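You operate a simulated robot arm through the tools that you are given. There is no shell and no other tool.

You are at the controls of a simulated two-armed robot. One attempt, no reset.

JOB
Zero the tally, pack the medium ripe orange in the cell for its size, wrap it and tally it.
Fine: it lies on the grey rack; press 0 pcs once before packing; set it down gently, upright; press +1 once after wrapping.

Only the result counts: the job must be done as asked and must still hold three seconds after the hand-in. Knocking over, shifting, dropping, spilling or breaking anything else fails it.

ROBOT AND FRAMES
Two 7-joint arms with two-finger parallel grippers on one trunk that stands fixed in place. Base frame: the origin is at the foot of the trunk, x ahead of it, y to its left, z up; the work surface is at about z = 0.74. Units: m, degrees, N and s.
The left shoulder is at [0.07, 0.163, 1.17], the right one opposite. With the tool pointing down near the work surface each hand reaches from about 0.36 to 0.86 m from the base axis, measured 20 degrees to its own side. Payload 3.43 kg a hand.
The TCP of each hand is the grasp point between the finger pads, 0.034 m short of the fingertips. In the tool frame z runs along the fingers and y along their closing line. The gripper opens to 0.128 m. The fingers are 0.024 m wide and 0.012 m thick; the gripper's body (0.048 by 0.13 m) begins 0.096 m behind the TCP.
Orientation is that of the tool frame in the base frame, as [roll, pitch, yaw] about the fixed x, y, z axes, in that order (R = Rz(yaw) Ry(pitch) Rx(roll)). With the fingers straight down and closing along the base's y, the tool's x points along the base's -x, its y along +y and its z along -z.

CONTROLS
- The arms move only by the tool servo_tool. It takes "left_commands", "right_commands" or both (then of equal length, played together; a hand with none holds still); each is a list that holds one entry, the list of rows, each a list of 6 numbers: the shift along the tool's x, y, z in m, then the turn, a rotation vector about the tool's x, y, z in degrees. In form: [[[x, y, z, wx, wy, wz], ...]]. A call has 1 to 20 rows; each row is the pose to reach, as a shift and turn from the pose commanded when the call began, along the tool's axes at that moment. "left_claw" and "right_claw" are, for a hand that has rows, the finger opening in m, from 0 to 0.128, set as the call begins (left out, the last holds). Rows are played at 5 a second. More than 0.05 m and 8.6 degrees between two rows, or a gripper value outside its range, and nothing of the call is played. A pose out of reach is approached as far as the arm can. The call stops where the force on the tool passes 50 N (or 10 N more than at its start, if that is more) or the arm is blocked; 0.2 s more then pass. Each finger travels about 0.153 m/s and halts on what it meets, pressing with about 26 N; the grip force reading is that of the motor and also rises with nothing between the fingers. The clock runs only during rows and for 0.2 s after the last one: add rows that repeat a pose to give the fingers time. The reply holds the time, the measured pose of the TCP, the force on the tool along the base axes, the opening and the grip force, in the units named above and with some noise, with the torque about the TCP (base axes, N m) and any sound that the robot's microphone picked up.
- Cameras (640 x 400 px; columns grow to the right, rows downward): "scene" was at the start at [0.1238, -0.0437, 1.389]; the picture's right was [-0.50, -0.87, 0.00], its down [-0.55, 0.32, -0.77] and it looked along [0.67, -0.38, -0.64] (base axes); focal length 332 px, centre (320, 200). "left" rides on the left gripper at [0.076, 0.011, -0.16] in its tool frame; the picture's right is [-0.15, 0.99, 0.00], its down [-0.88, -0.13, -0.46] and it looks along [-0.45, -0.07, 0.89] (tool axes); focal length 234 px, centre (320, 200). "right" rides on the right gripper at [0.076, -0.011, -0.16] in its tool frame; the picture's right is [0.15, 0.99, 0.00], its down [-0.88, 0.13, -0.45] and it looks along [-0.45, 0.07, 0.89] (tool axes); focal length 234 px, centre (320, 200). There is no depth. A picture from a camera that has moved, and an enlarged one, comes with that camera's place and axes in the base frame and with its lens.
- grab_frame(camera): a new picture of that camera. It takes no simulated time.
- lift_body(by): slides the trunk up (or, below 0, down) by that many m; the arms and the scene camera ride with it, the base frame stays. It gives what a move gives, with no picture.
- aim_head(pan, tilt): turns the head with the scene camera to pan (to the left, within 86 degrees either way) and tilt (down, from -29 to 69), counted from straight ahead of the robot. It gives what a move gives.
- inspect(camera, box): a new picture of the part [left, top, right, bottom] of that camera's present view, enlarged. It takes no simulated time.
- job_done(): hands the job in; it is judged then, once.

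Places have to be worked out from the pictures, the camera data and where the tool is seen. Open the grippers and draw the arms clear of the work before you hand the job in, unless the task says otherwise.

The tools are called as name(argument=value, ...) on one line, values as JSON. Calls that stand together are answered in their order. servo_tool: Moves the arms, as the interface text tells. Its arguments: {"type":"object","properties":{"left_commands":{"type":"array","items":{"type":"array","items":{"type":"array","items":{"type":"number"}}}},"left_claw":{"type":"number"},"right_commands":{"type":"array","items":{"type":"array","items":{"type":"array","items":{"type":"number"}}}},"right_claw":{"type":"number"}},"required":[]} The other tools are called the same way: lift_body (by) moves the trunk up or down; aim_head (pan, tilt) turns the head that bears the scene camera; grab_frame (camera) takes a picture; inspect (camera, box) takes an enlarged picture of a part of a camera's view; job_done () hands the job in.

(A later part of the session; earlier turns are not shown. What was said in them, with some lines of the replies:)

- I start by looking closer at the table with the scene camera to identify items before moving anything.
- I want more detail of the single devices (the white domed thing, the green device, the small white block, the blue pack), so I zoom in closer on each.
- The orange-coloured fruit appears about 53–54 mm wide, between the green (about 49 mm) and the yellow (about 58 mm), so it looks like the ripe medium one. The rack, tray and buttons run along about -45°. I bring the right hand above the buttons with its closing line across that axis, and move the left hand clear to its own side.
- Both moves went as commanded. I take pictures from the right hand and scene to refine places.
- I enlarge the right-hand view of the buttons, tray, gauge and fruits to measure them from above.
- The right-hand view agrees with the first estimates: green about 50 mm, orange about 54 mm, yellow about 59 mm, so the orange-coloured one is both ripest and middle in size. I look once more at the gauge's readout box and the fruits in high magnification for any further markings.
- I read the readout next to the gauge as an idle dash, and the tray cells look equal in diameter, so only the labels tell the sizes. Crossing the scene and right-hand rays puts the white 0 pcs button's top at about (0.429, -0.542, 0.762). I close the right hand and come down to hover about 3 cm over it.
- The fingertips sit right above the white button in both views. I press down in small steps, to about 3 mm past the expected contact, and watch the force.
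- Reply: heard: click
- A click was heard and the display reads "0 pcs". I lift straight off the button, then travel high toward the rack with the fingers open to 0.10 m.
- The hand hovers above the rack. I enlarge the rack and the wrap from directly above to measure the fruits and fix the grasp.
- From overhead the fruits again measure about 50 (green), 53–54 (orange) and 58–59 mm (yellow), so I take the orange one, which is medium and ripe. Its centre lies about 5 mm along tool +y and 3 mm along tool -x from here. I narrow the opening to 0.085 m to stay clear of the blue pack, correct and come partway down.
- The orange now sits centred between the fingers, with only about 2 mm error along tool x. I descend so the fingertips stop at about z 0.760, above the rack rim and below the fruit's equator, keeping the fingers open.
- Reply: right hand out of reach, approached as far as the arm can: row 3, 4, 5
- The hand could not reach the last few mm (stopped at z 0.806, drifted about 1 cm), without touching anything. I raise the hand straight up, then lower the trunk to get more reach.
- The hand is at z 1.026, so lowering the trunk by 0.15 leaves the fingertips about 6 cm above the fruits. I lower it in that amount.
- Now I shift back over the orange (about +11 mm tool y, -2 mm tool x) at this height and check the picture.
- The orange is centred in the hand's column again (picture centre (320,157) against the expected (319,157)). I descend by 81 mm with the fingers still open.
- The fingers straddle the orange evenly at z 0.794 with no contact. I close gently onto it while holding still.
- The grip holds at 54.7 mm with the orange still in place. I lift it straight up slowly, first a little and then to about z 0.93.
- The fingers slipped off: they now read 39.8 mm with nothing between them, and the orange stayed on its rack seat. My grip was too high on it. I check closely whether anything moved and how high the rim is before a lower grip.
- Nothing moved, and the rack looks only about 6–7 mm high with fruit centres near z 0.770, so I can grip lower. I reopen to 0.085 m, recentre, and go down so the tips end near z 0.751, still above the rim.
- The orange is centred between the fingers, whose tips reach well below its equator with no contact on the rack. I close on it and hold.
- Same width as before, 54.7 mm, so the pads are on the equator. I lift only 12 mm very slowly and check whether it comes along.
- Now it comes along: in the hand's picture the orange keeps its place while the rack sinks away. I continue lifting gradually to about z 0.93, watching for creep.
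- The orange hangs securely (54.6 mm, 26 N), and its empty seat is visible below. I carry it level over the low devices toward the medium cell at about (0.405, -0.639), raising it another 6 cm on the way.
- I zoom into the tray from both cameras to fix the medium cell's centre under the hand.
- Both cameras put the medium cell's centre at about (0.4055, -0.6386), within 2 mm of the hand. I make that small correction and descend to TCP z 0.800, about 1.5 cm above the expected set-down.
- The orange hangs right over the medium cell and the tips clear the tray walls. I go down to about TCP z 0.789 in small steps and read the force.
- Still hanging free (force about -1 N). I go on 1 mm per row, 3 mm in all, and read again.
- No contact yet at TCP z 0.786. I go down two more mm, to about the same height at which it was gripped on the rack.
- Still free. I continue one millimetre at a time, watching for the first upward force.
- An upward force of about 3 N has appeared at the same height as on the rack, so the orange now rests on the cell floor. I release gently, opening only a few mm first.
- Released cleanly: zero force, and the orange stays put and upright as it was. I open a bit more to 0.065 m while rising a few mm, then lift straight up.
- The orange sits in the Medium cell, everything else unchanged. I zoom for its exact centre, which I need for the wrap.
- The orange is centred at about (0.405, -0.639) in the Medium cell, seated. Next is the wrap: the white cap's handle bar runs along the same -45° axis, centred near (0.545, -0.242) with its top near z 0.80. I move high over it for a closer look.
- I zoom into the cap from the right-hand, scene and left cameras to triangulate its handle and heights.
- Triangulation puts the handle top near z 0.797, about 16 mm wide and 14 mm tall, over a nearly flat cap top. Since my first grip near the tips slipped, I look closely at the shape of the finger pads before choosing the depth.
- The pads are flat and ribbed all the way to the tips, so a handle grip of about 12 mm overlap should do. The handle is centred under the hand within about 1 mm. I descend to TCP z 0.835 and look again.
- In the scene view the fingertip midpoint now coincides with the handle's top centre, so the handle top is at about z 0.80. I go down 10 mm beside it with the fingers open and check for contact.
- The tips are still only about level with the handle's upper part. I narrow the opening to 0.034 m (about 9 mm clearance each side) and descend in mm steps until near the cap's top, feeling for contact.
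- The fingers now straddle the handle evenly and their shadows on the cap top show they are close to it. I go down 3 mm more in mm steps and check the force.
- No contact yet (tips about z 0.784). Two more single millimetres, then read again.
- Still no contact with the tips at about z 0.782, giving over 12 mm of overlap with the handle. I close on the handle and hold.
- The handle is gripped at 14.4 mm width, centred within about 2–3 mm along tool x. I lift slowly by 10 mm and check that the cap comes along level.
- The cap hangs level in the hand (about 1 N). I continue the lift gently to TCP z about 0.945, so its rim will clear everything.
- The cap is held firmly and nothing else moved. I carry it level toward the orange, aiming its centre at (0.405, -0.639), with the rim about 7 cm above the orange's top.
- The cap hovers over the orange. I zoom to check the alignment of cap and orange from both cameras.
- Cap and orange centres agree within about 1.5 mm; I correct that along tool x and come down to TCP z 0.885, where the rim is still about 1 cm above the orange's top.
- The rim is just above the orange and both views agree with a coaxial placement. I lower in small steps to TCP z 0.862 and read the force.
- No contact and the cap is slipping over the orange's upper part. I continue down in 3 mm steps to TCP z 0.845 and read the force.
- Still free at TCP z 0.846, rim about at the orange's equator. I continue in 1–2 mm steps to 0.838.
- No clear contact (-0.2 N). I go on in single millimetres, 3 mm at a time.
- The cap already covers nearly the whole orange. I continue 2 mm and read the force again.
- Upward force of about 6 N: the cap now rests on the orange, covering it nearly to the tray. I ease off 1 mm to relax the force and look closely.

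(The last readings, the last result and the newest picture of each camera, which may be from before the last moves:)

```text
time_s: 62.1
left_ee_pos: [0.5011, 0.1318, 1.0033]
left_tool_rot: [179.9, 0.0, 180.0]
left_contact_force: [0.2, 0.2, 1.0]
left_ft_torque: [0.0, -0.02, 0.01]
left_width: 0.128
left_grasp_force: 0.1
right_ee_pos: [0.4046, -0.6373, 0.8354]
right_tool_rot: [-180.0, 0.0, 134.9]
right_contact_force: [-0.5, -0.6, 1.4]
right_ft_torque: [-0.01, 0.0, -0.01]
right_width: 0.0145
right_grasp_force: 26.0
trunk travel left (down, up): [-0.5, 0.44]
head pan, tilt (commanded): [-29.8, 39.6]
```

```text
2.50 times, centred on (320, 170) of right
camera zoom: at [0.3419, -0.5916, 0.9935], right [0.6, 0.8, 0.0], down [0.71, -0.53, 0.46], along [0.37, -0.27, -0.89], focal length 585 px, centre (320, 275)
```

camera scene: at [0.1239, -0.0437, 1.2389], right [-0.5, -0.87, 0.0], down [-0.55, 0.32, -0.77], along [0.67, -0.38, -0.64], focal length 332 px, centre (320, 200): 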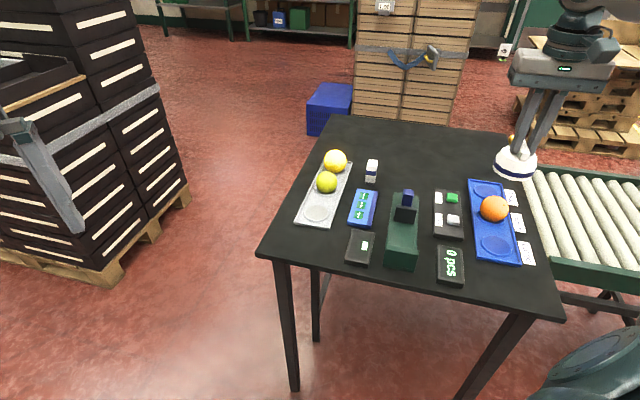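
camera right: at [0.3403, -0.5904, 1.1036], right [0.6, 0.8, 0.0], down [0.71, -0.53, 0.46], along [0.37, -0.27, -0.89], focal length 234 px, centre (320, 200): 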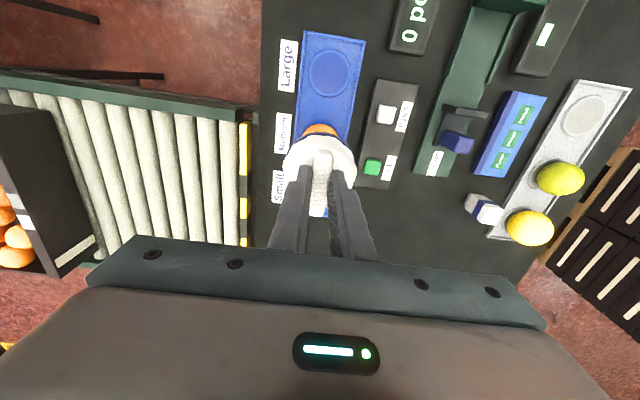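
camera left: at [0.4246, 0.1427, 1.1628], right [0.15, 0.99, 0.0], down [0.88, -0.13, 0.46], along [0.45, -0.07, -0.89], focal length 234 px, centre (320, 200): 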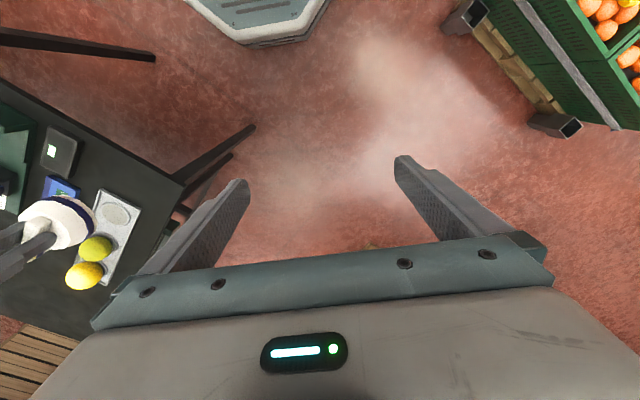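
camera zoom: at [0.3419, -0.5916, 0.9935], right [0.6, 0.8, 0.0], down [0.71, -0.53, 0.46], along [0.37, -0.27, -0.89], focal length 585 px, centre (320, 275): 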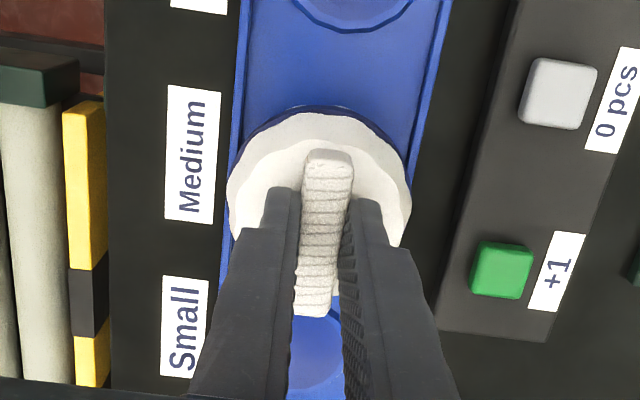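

Only about 2 N of support force remains and the sideways force is near zero, so it sits centred. I open the fingers just slightly to let the cap settle while they still guard the handle.

servo_tool(right_commands=[[[0, 0, 0, 0, 0, 0], [0, 0, 0, 0, 0, 0], [0, 0, 0, 0, 0, 0]]], right_claw=0.018)

inspect(camera="scene", box=[470, 160, 540, 240])

inspect(camera="right", box=[240, 90, 400, 250])

```text
time_s: 63.0
left_ee_pos: [0.5003, 0.1325, 1.0036]
left_tool_rot: [-179.9, 0.0, 180.0]
left_contact_force: [0.0, 0.3, -0.2]
left_ft_torque: [-0.03, -0.01, 0.04]
left_width: 0.128
left_grasp_force: 0.0
right_ee_pos: [0.4049, -0.6368, 0.8349]
right_tool_rot: [179.9, 0.0, 134.9]
right_contact_force: [-0.4, 0.2, -0.1]
right_ft_torque: [-0.02, -0.01, 0.0]
right_width: 0.0178
right_grasp_force: 0.0
trunk travel left (down, up): [-0.5, 0.44]
head pan, tilt (commanded): [-29.8, 39.6]
```

```text
5.00 times, centred on (505, 200) of scene
camera zoom: at [0.1238, -0.0437, 1.239], right [-0.5, -0.87, 0.0], down [-0.55, 0.32, -0.77], along [0.67, -0.38, -0.64], focal length 1659 px, centre (-605, 200)
```

zoom: 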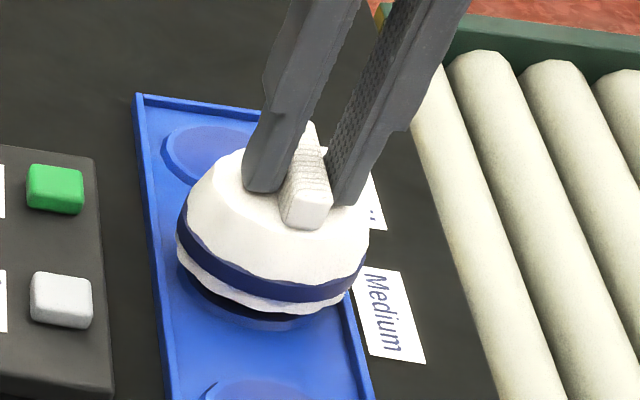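

```text
2.50 times, centred on (320, 170) of right
camera zoom: at [0.342, -0.5917, 0.9936], right [0.6, 0.8, 0.0], down [0.71, -0.53, 0.46], along [0.37, -0.27, -0.89], focal length 585 px, centre (320, 275)
```

zoom: 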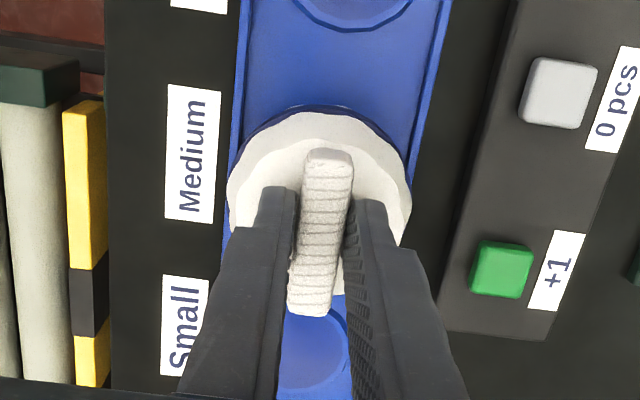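

The cap stays level with the fingers no longer touching it. I open to 0.032 m and hold for about two seconds to see that it is stable before withdrawing.

servo_tool(right_commands=[[[0, 0, 0, 0, 0, 0], [0, 0, 0, 0, 0, 0], [0, 0, 0, 0, 0, 0], [0, 0, 0, 0, 0, 0], [0, 0, 0, 0, 0, 0], [0, 0, 0, 0, 0, 0], [0, 0, 0, 0, 0, 0], [0, 0, 0, 0, 0, 0], [0, 0, 0, 0, 0, 0], [0, 0, 0, 0, 0, 0]]], right_claw=0.032)

inspect(camera="scene", box=[470, 160, 540, 240])

inspect(camera="right", box=[240, 90, 400, 250])

```text
time_s: 65.2
left_ee_pos: [0.4999, 0.131, 1.0035]
left_tool_rot: [-179.9, 0.1, -179.9]
left_contact_force: [0.2, 0.5, 0.0]
left_ft_torque: [0.0, 0.0, 0.0]
left_width: 0.1281
left_grasp_force: 0.0
right_ee_pos: [0.4037, -0.6374, 0.8331]
right_tool_rot: [-180.0, 0.1, 134.9]
right_contact_force: [0.7, -0.2, 1.0]
right_ft_torque: [-0.04, 0.02, -0.02]
right_width: 0.0321
right_grasp_force: 0.1
trunk travel left (down, up): [-0.5, 0.44]
head pan, tilt (commanded): [-29.8, 39.6]
```

```text
5.00 times, centred on (505, 200) of scene
camera zoom: at [0.1238, -0.0437, 1.239], right [-0.5, -0.87, 0.0], down [-0.55, 0.32, -0.77], along [0.67, -0.38, -0.64], focal length 1659 px, centre (-605, 200)
```

zoom: 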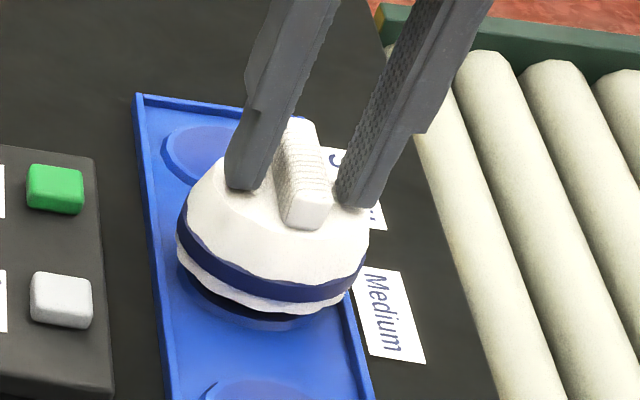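

```text
2.50 times, centred on (320, 170) of right
camera zoom: at [0.342, -0.5917, 0.9937], right [0.6, 0.8, 0.0], down [0.71, -0.53, 0.46], along [0.37, -0.27, -0.89], focal length 585 px, centre (320, 275)
```

zoom: 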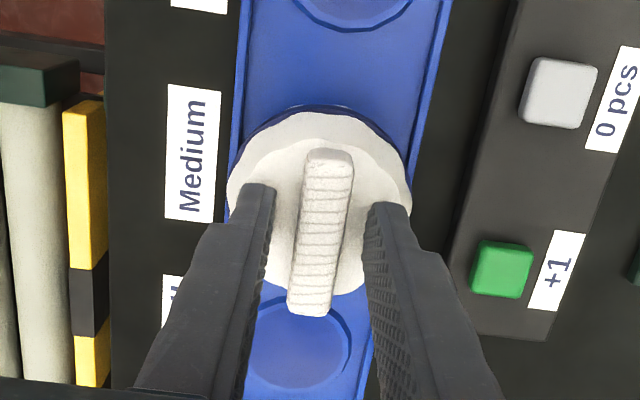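

The cap stays exactly in place, level over the orange. I withdraw straight up slowly with the fingers clear of the handle.

servo_tool(right_commands=[[[0, 0, -0.005, 0, 0, 0], [0, 0, -0.012, 0, 0, 0], [0, 0, -0.022, 0, 0, 0], [0, 0, -0.04, 0, 0, 0], [0, 0, -0.065, 0, 0, 0], [0, 0, -0.09, 0, 0, 0], [0, 0, -0.11, 0, 0, 0], [0, 0, -0.11, 0, 0, 0]]], right_claw=0.032)

inspect(camera="scene", box=[440, 140, 550, 260])

grab_frame(camera="right")

```text
time_s: 67.0
left_ee_pos: [0.5011, 0.1321, 1.0026]
left_tool_rot: [179.9, -0.1, 180.0]
left_contact_force: [-0.5, -0.6, 0.7]
left_ft_torque: [0.03, 0.01, 0.02]
left_width: 0.128
left_grasp_force: 0.0
right_ee_pos: [0.4035, -0.6374, 0.9442]
right_tool_rot: [180.0, 0.0, 134.8]
right_contact_force: [-0.7, 1.3, -0.1]
right_ft_torque: [-0.01, 0.02, 0.01]
right_width: 0.0321
right_grasp_force: 0.0
trunk travel left (down, up): [-0.5, 0.44]
head pan, tilt (commanded): [-29.8, 39.6]
```

```text
3.33 times, centred on (495, 200) of scene
camera zoom: at [0.1239, -0.0439, 1.2389], right [-0.5, -0.87, 0.0], down [-0.55, 0.32, -0.77], along [0.67, -0.38, -0.64], focal length 1106 px, centre (-263, 200)
```

zoom: 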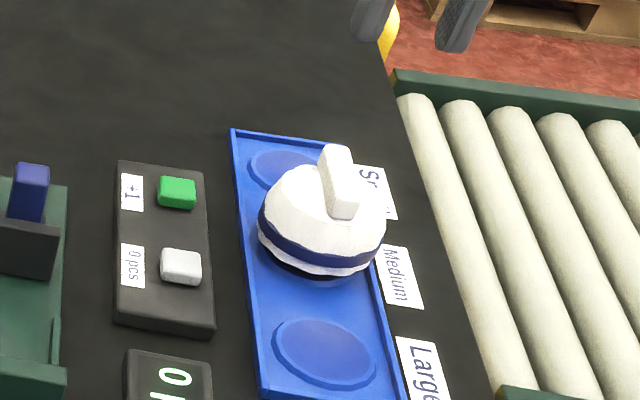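

```text
taken
camera right: at [0.3419, -0.5917, 1.1036], right [0.6, 0.8, 0.0], down [0.71, -0.53, 0.46], along [0.37, -0.27, -0.89], focal length 234 px, centre (320, 200)
```

right: 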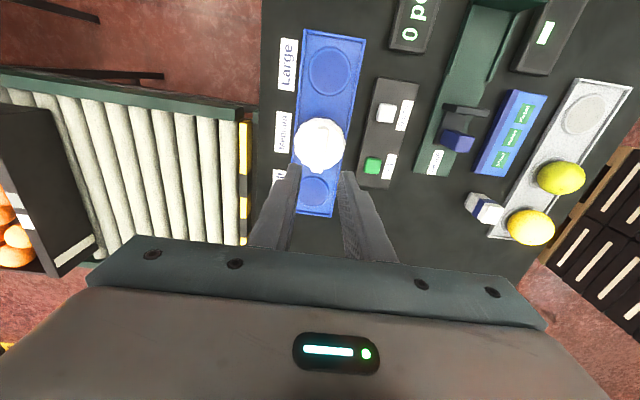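

The wrap stands stable and level over the orange in the Medium cell. I now close the fingers and move over the green +1 button at about (0.483, -0.5955), hovering well above it first.

servo_tool(right_commands=[[[0, 0.005, -0.01, 0, 0, 0], [-0.004, 0.02, -0.01, 0, 0, 0], [-0.012, 0.045, -0.01, 0, 0, 0], [-0.02, 0.07, -0.01, 0, 0, 0], [-0.0266, 0.0858, -0.01, 0, 0, 0], [-0.0266, 0.0858, 0.02, 0, 0, 0], [-0.0266, 0.0858, 0.055, 0, 0, 0], [-0.0266, 0.0858, 0.055, 0, 0, 0]]], right_claw=0.0)

grab_frame(camera="right")

inspect(camera="scene", box=[420, 140, 550, 290])

```text
time_s: 68.8
left_ee_pos: [0.5005, 0.1311, 1.0034]
left_tool_rot: [-180.0, 0.0, 180.0]
left_contact_force: [0.8, -0.2, -0.4]
left_ft_torque: [0.02, -0.05, 0.01]
left_width: 0.1283
left_grasp_force: 0.2
right_ee_pos: [0.4839, -0.5951, 0.8896]
right_tool_rot: [180.0, 0.1, 134.9]
right_contact_force: [0.4, 0.2, -0.7]
right_ft_torque: [0.0, -0.02, 0.02]
right_width: 0.0
right_grasp_force: 26.6
trunk travel left (down, up): [-0.5, 0.44]
head pan, tilt (commanded): [-29.8, 39.6]
```

```text
taken
camera right: at [0.4213, -0.5499, 1.0481], right [0.6, 0.8, 0.0], down [0.71, -0.53, 0.46], along [0.37, -0.27, -0.89], focal length 234 px, centre (320, 200)
```

right: 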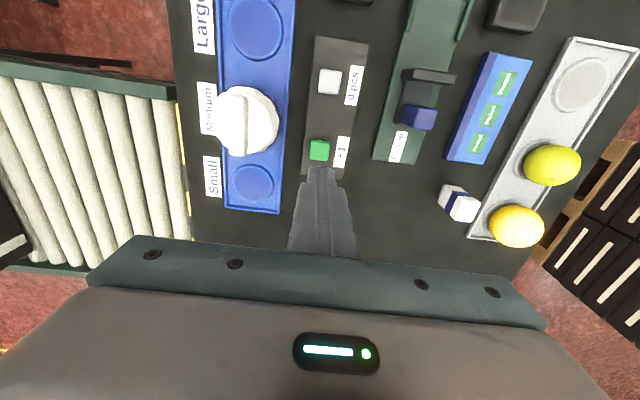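

```text
2.67 times, centred on (485, 215) of scene
camera zoom: at [0.1235, -0.0433, 1.239], right [-0.5, -0.87, 0.0], down [-0.55, 0.32, -0.77], along [0.67, -0.38, -0.64], focal length 885 px, centre (-120, 160)
```

zoom: 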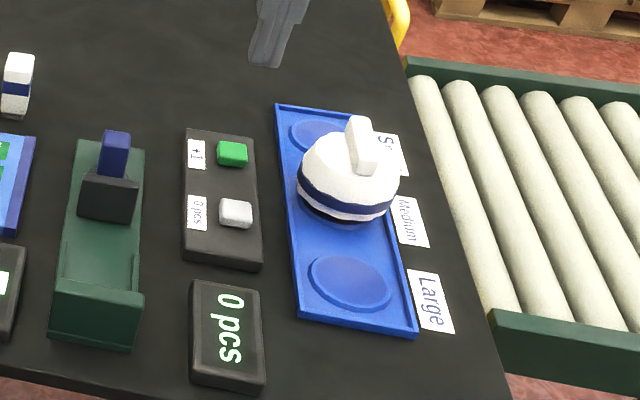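

The button is exactly in the hand's column (picture (319,150), expected (320,150)). I descend to just above it and press once with the same final depth as on the first button.

servo_tool(right_commands=[[[0, 0, 0.03, 0, 0, 0], [0, 0, 0.06, 0, 0, 0], [0, 0, 0.08, 0, 0, 0], [0, 0, 0.09, 0, 0, 0], [0, 0, 0.0925, 0, 0, 0], [0, 0, 0.0945, 0, 0, 0], [0, 0, 0.0965, 0, 0, 0]]], right_claw=0.0)

inspect(camera="scene", box=[420, 140, 550, 290])

```text
time_s: 70.3
left_ee_pos: [0.4994, 0.1326, 1.0024]
left_tool_rot: [-179.9, 0.0, -179.9]
left_contact_force: [0.1, 0.0, -0.3]
left_ft_torque: [-0.01, -0.05, 0.0]
left_width: 0.1281
left_grasp_force: 0.1
right_ee_pos: [0.4822, -0.5959, 0.7934]
right_tool_rot: [179.9, 0.1, 134.9]
right_contact_force: [-0.3, -0.4, 4.5]
right_ft_torque: [-0.03, 0.04, 0.02]
right_width: 0.0
right_grasp_force: 26.1
trunk travel left (down, up): [-0.5, 0.44]
head pan, tilt (commanded): [-29.8, 39.6]
heard: click
```

```text
2.67 times, centred on (485, 215) of scene
camera zoom: at [0.1234, -0.0433, 1.2391], right [-0.5, -0.87, 0.0], down [-0.55, 0.32, -0.77], along [0.67, -0.38, -0.64], focal length 885 px, centre (-120, 160)
```

zoom: 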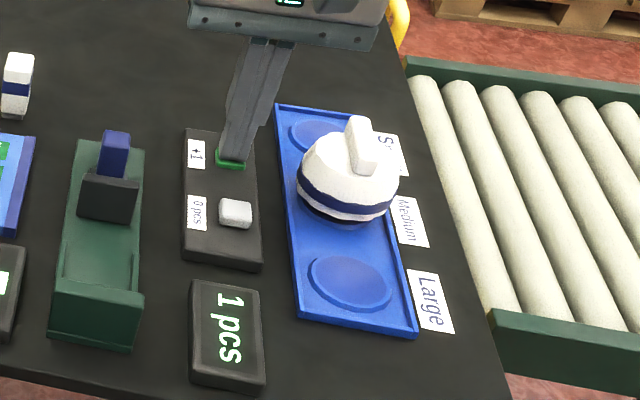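

One click, and the display reads "1 pcs". I lift straight off the button, then draw the hand up and away from the table and open it.

servo_tool(right_commands=[[[0, 0, -0.03, 0, 0, 0], [0, 0, -0.07, 0, 0, 0], [0, 0, -0.11, 0, 0, 0], [0, 0, -0.15, 0, 0, 0], [0, 0, -0.19, 0, 0, 0], [0, 0, -0.23, 0, 0, 0], [0, 0, -0.26, 0, 0, 0], [0, 0, -0.26, 0, 0, 0]]], right_claw=0.0)

grab_frame(camera="scene")

grab_frame(camera="right")

```text
time_s: 72.2
left_ee_pos: [0.5007, 0.1308, 1.0025]
left_tool_rot: [180.0, 0.0, 180.0]
left_contact_force: [0.1, 0.3, 0.0]
left_ft_torque: [-0.01, 0.0, 0.0]
left_width: 0.128
left_grasp_force: 0.1
right_ee_pos: [0.4846, -0.5963, 1.0533]
right_tool_rot: [180.0, 0.0, 134.8]
right_contact_force: [-0.5, -0.4, -0.2]
right_ft_torque: [-0.01, 0.0, -0.01]
right_width: 0.0001
right_grasp_force: 26.9
trunk travel left (down, up): [-0.5, 0.44]
head pan, tilt (commanded): [-29.8, 39.6]
```

```text
taken
camera scene: at [0.124, -0.0441, 1.2389], right [-0.5, -0.87, 0.0], down [-0.55, 0.32, -0.77], along [0.67, -0.38, -0.64], focal length 332 px, centre (320, 200)
```

scene: 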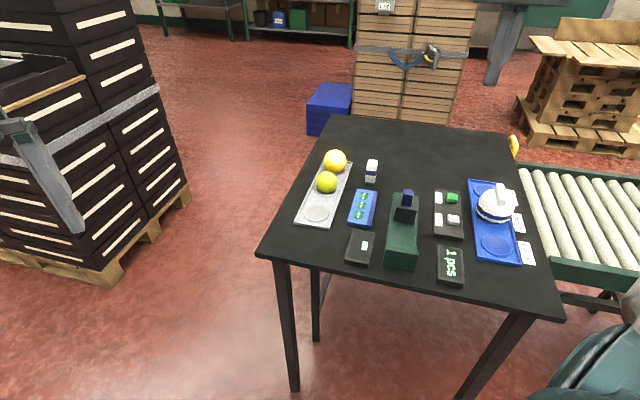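

```text
taken
camera right: at [0.4218, -0.5506, 1.2129], right [0.6, 0.8, 0.0], down [0.71, -0.53, 0.46], along [0.37, -0.27, -0.89], focal length 234 px, centre (320, 200)
```

right: 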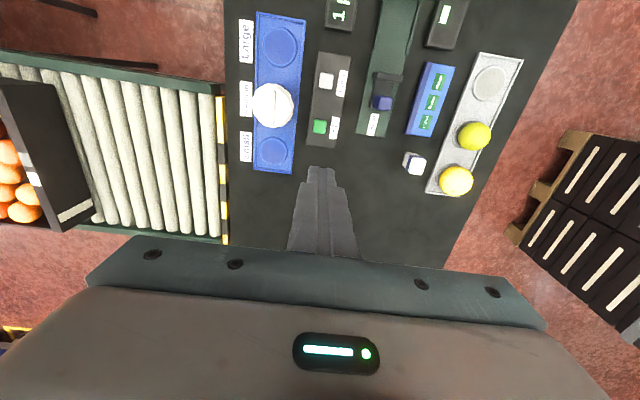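

Everything stands as intended and the display shows "1 pcs". I open the right hand and draw it back toward its starting place, high above the table.

servo_tool(right_commands=[[[0.02, 0, -0.01, 0, 0, 0], [0.05, -0.003, -0.02, 0, 0, 0], [0.085, -0.006, -0.03, 0, 0, 0], [0.12, -0.009, -0.03, 0, 0, 0], [0.15, -0.011, -0.03, 0, 0, 0], [0.177, -0.013, -0.03, 0, 0, 0], [0.177, -0.013, -0.03, 0, 0, 0], [0.177, -0.013, -0.03, 0, 0, 0]]], right_claw=0.128)

inspect(camera="scene", box=[420, 150, 550, 290])

inspect(camera="scene", box=[280, 130, 430, 290])

grab_frame(camera="right")

```text
time_s: 74.0
left_ee_pos: [0.5008, 0.132, 1.0042]
left_tool_rot: [-180.0, -0.1, -180.0]
left_contact_force: [0.0, 0.0, -0.5]
left_ft_torque: [-0.05, -0.03, -0.01]
left_width: 0.128
left_grasp_force: 0.1
right_ee_pos: [0.3481, -0.4799, 1.0829]
right_tool_rot: [179.9, 0.1, 134.8]
right_contact_force: [-0.3, 0.3, 0.3]
right_ft_torque: [0.02, 0.0, 0.0]
right_width: 0.1277
right_grasp_force: 0.2
trunk travel left (down, up): [-0.5, 0.44]
head pan, tilt (commanded): [-29.8, 39.6]
```

```text
2.86 times, centred on (485, 220) of scene
camera zoom: at [0.1235, -0.0434, 1.239], right [-0.5, -0.87, 0.0], down [-0.55, 0.32, -0.77], along [0.67, -0.38, -0.64], focal length 948 px, centre (-151, 143)
```

zoom: 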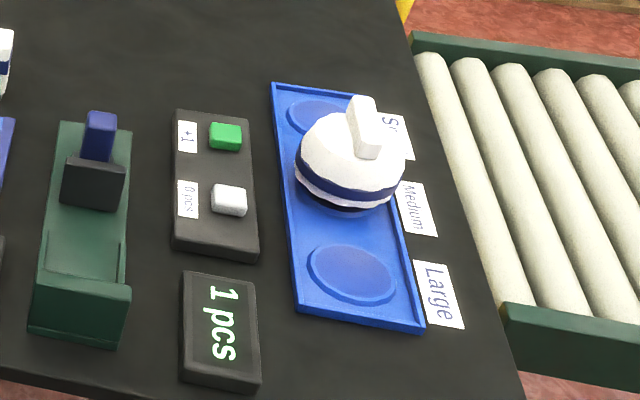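

```text
2.50 times, centred on (355, 210) of scene
camera zoom: at [0.1235, -0.0434, 1.239], right [-0.5, -0.87, 0.0], down [-0.55, 0.32, -0.77], along [0.67, -0.38, -0.64], focal length 829 px, centre (232, 175)
```

zoom: 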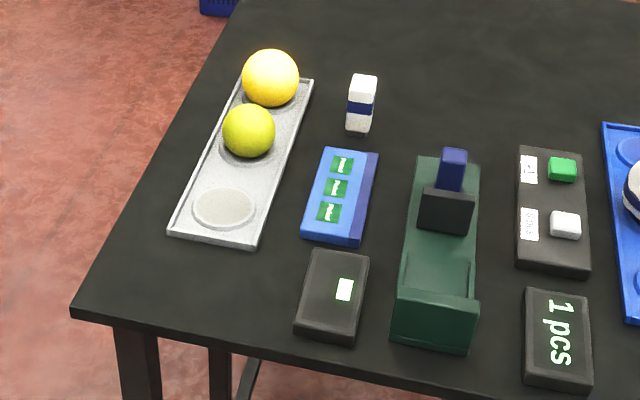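

```text
taken
camera right: at [0.2863, -0.4334, 1.2427], right [0.6, 0.8, 0.0], down [0.71, -0.53, 0.46], along [0.37, -0.27, -0.89], focal length 234 px, centre (320, 200)
```

right: 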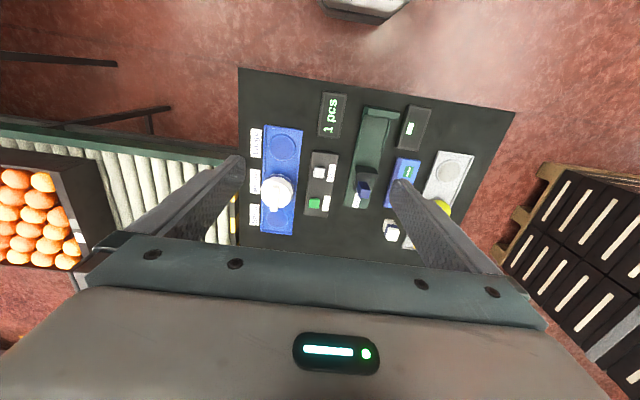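

The wrapped orange stands stable in the Medium cell, the tally shows "1 pcs", and every other item is where it was. Both hands are open and clear, so I hand the job in.

job_done()

```text
The job is handed in.
```

The job is handed in. The orange-coloured fruit is in the Medium cell under the white wrap, and the tally reads "1 pcs". No verdict came back after the hand-in.

- **Tally:** I pressed 0 pcs once before packing, and the display went from "2 pcs" to "0 pcs". I pressed +1 once after wrapping.
- **Which fruit:** I took "medium ripe orange" to mean medium in size and ripe. The orange-coloured fruit was about 54.7 mm in the gripper. By eye that is between the green one (about 50 mm) and the yellow one (about 59 mm). If it meant half-ripe, the yellow one would have been right instead.
- **Setting down:** The first grip slipped off the orange, which stayed in place on the rack. The second grip held, and I set it down lightly without turning it. Its stem spot leans about 36 degrees off the top, as it did on the rack.
- **Wrap:** I used the white cap with the handle. It rests on top of the orange with its rim about 1 cm above the tray. It stayed level for about nine seconds after release.

Nothing else on the table appears to have moved in the last pictures. Both hands are open and clear. I lowered the trunk 0.15 m to reach the rack and left it there.
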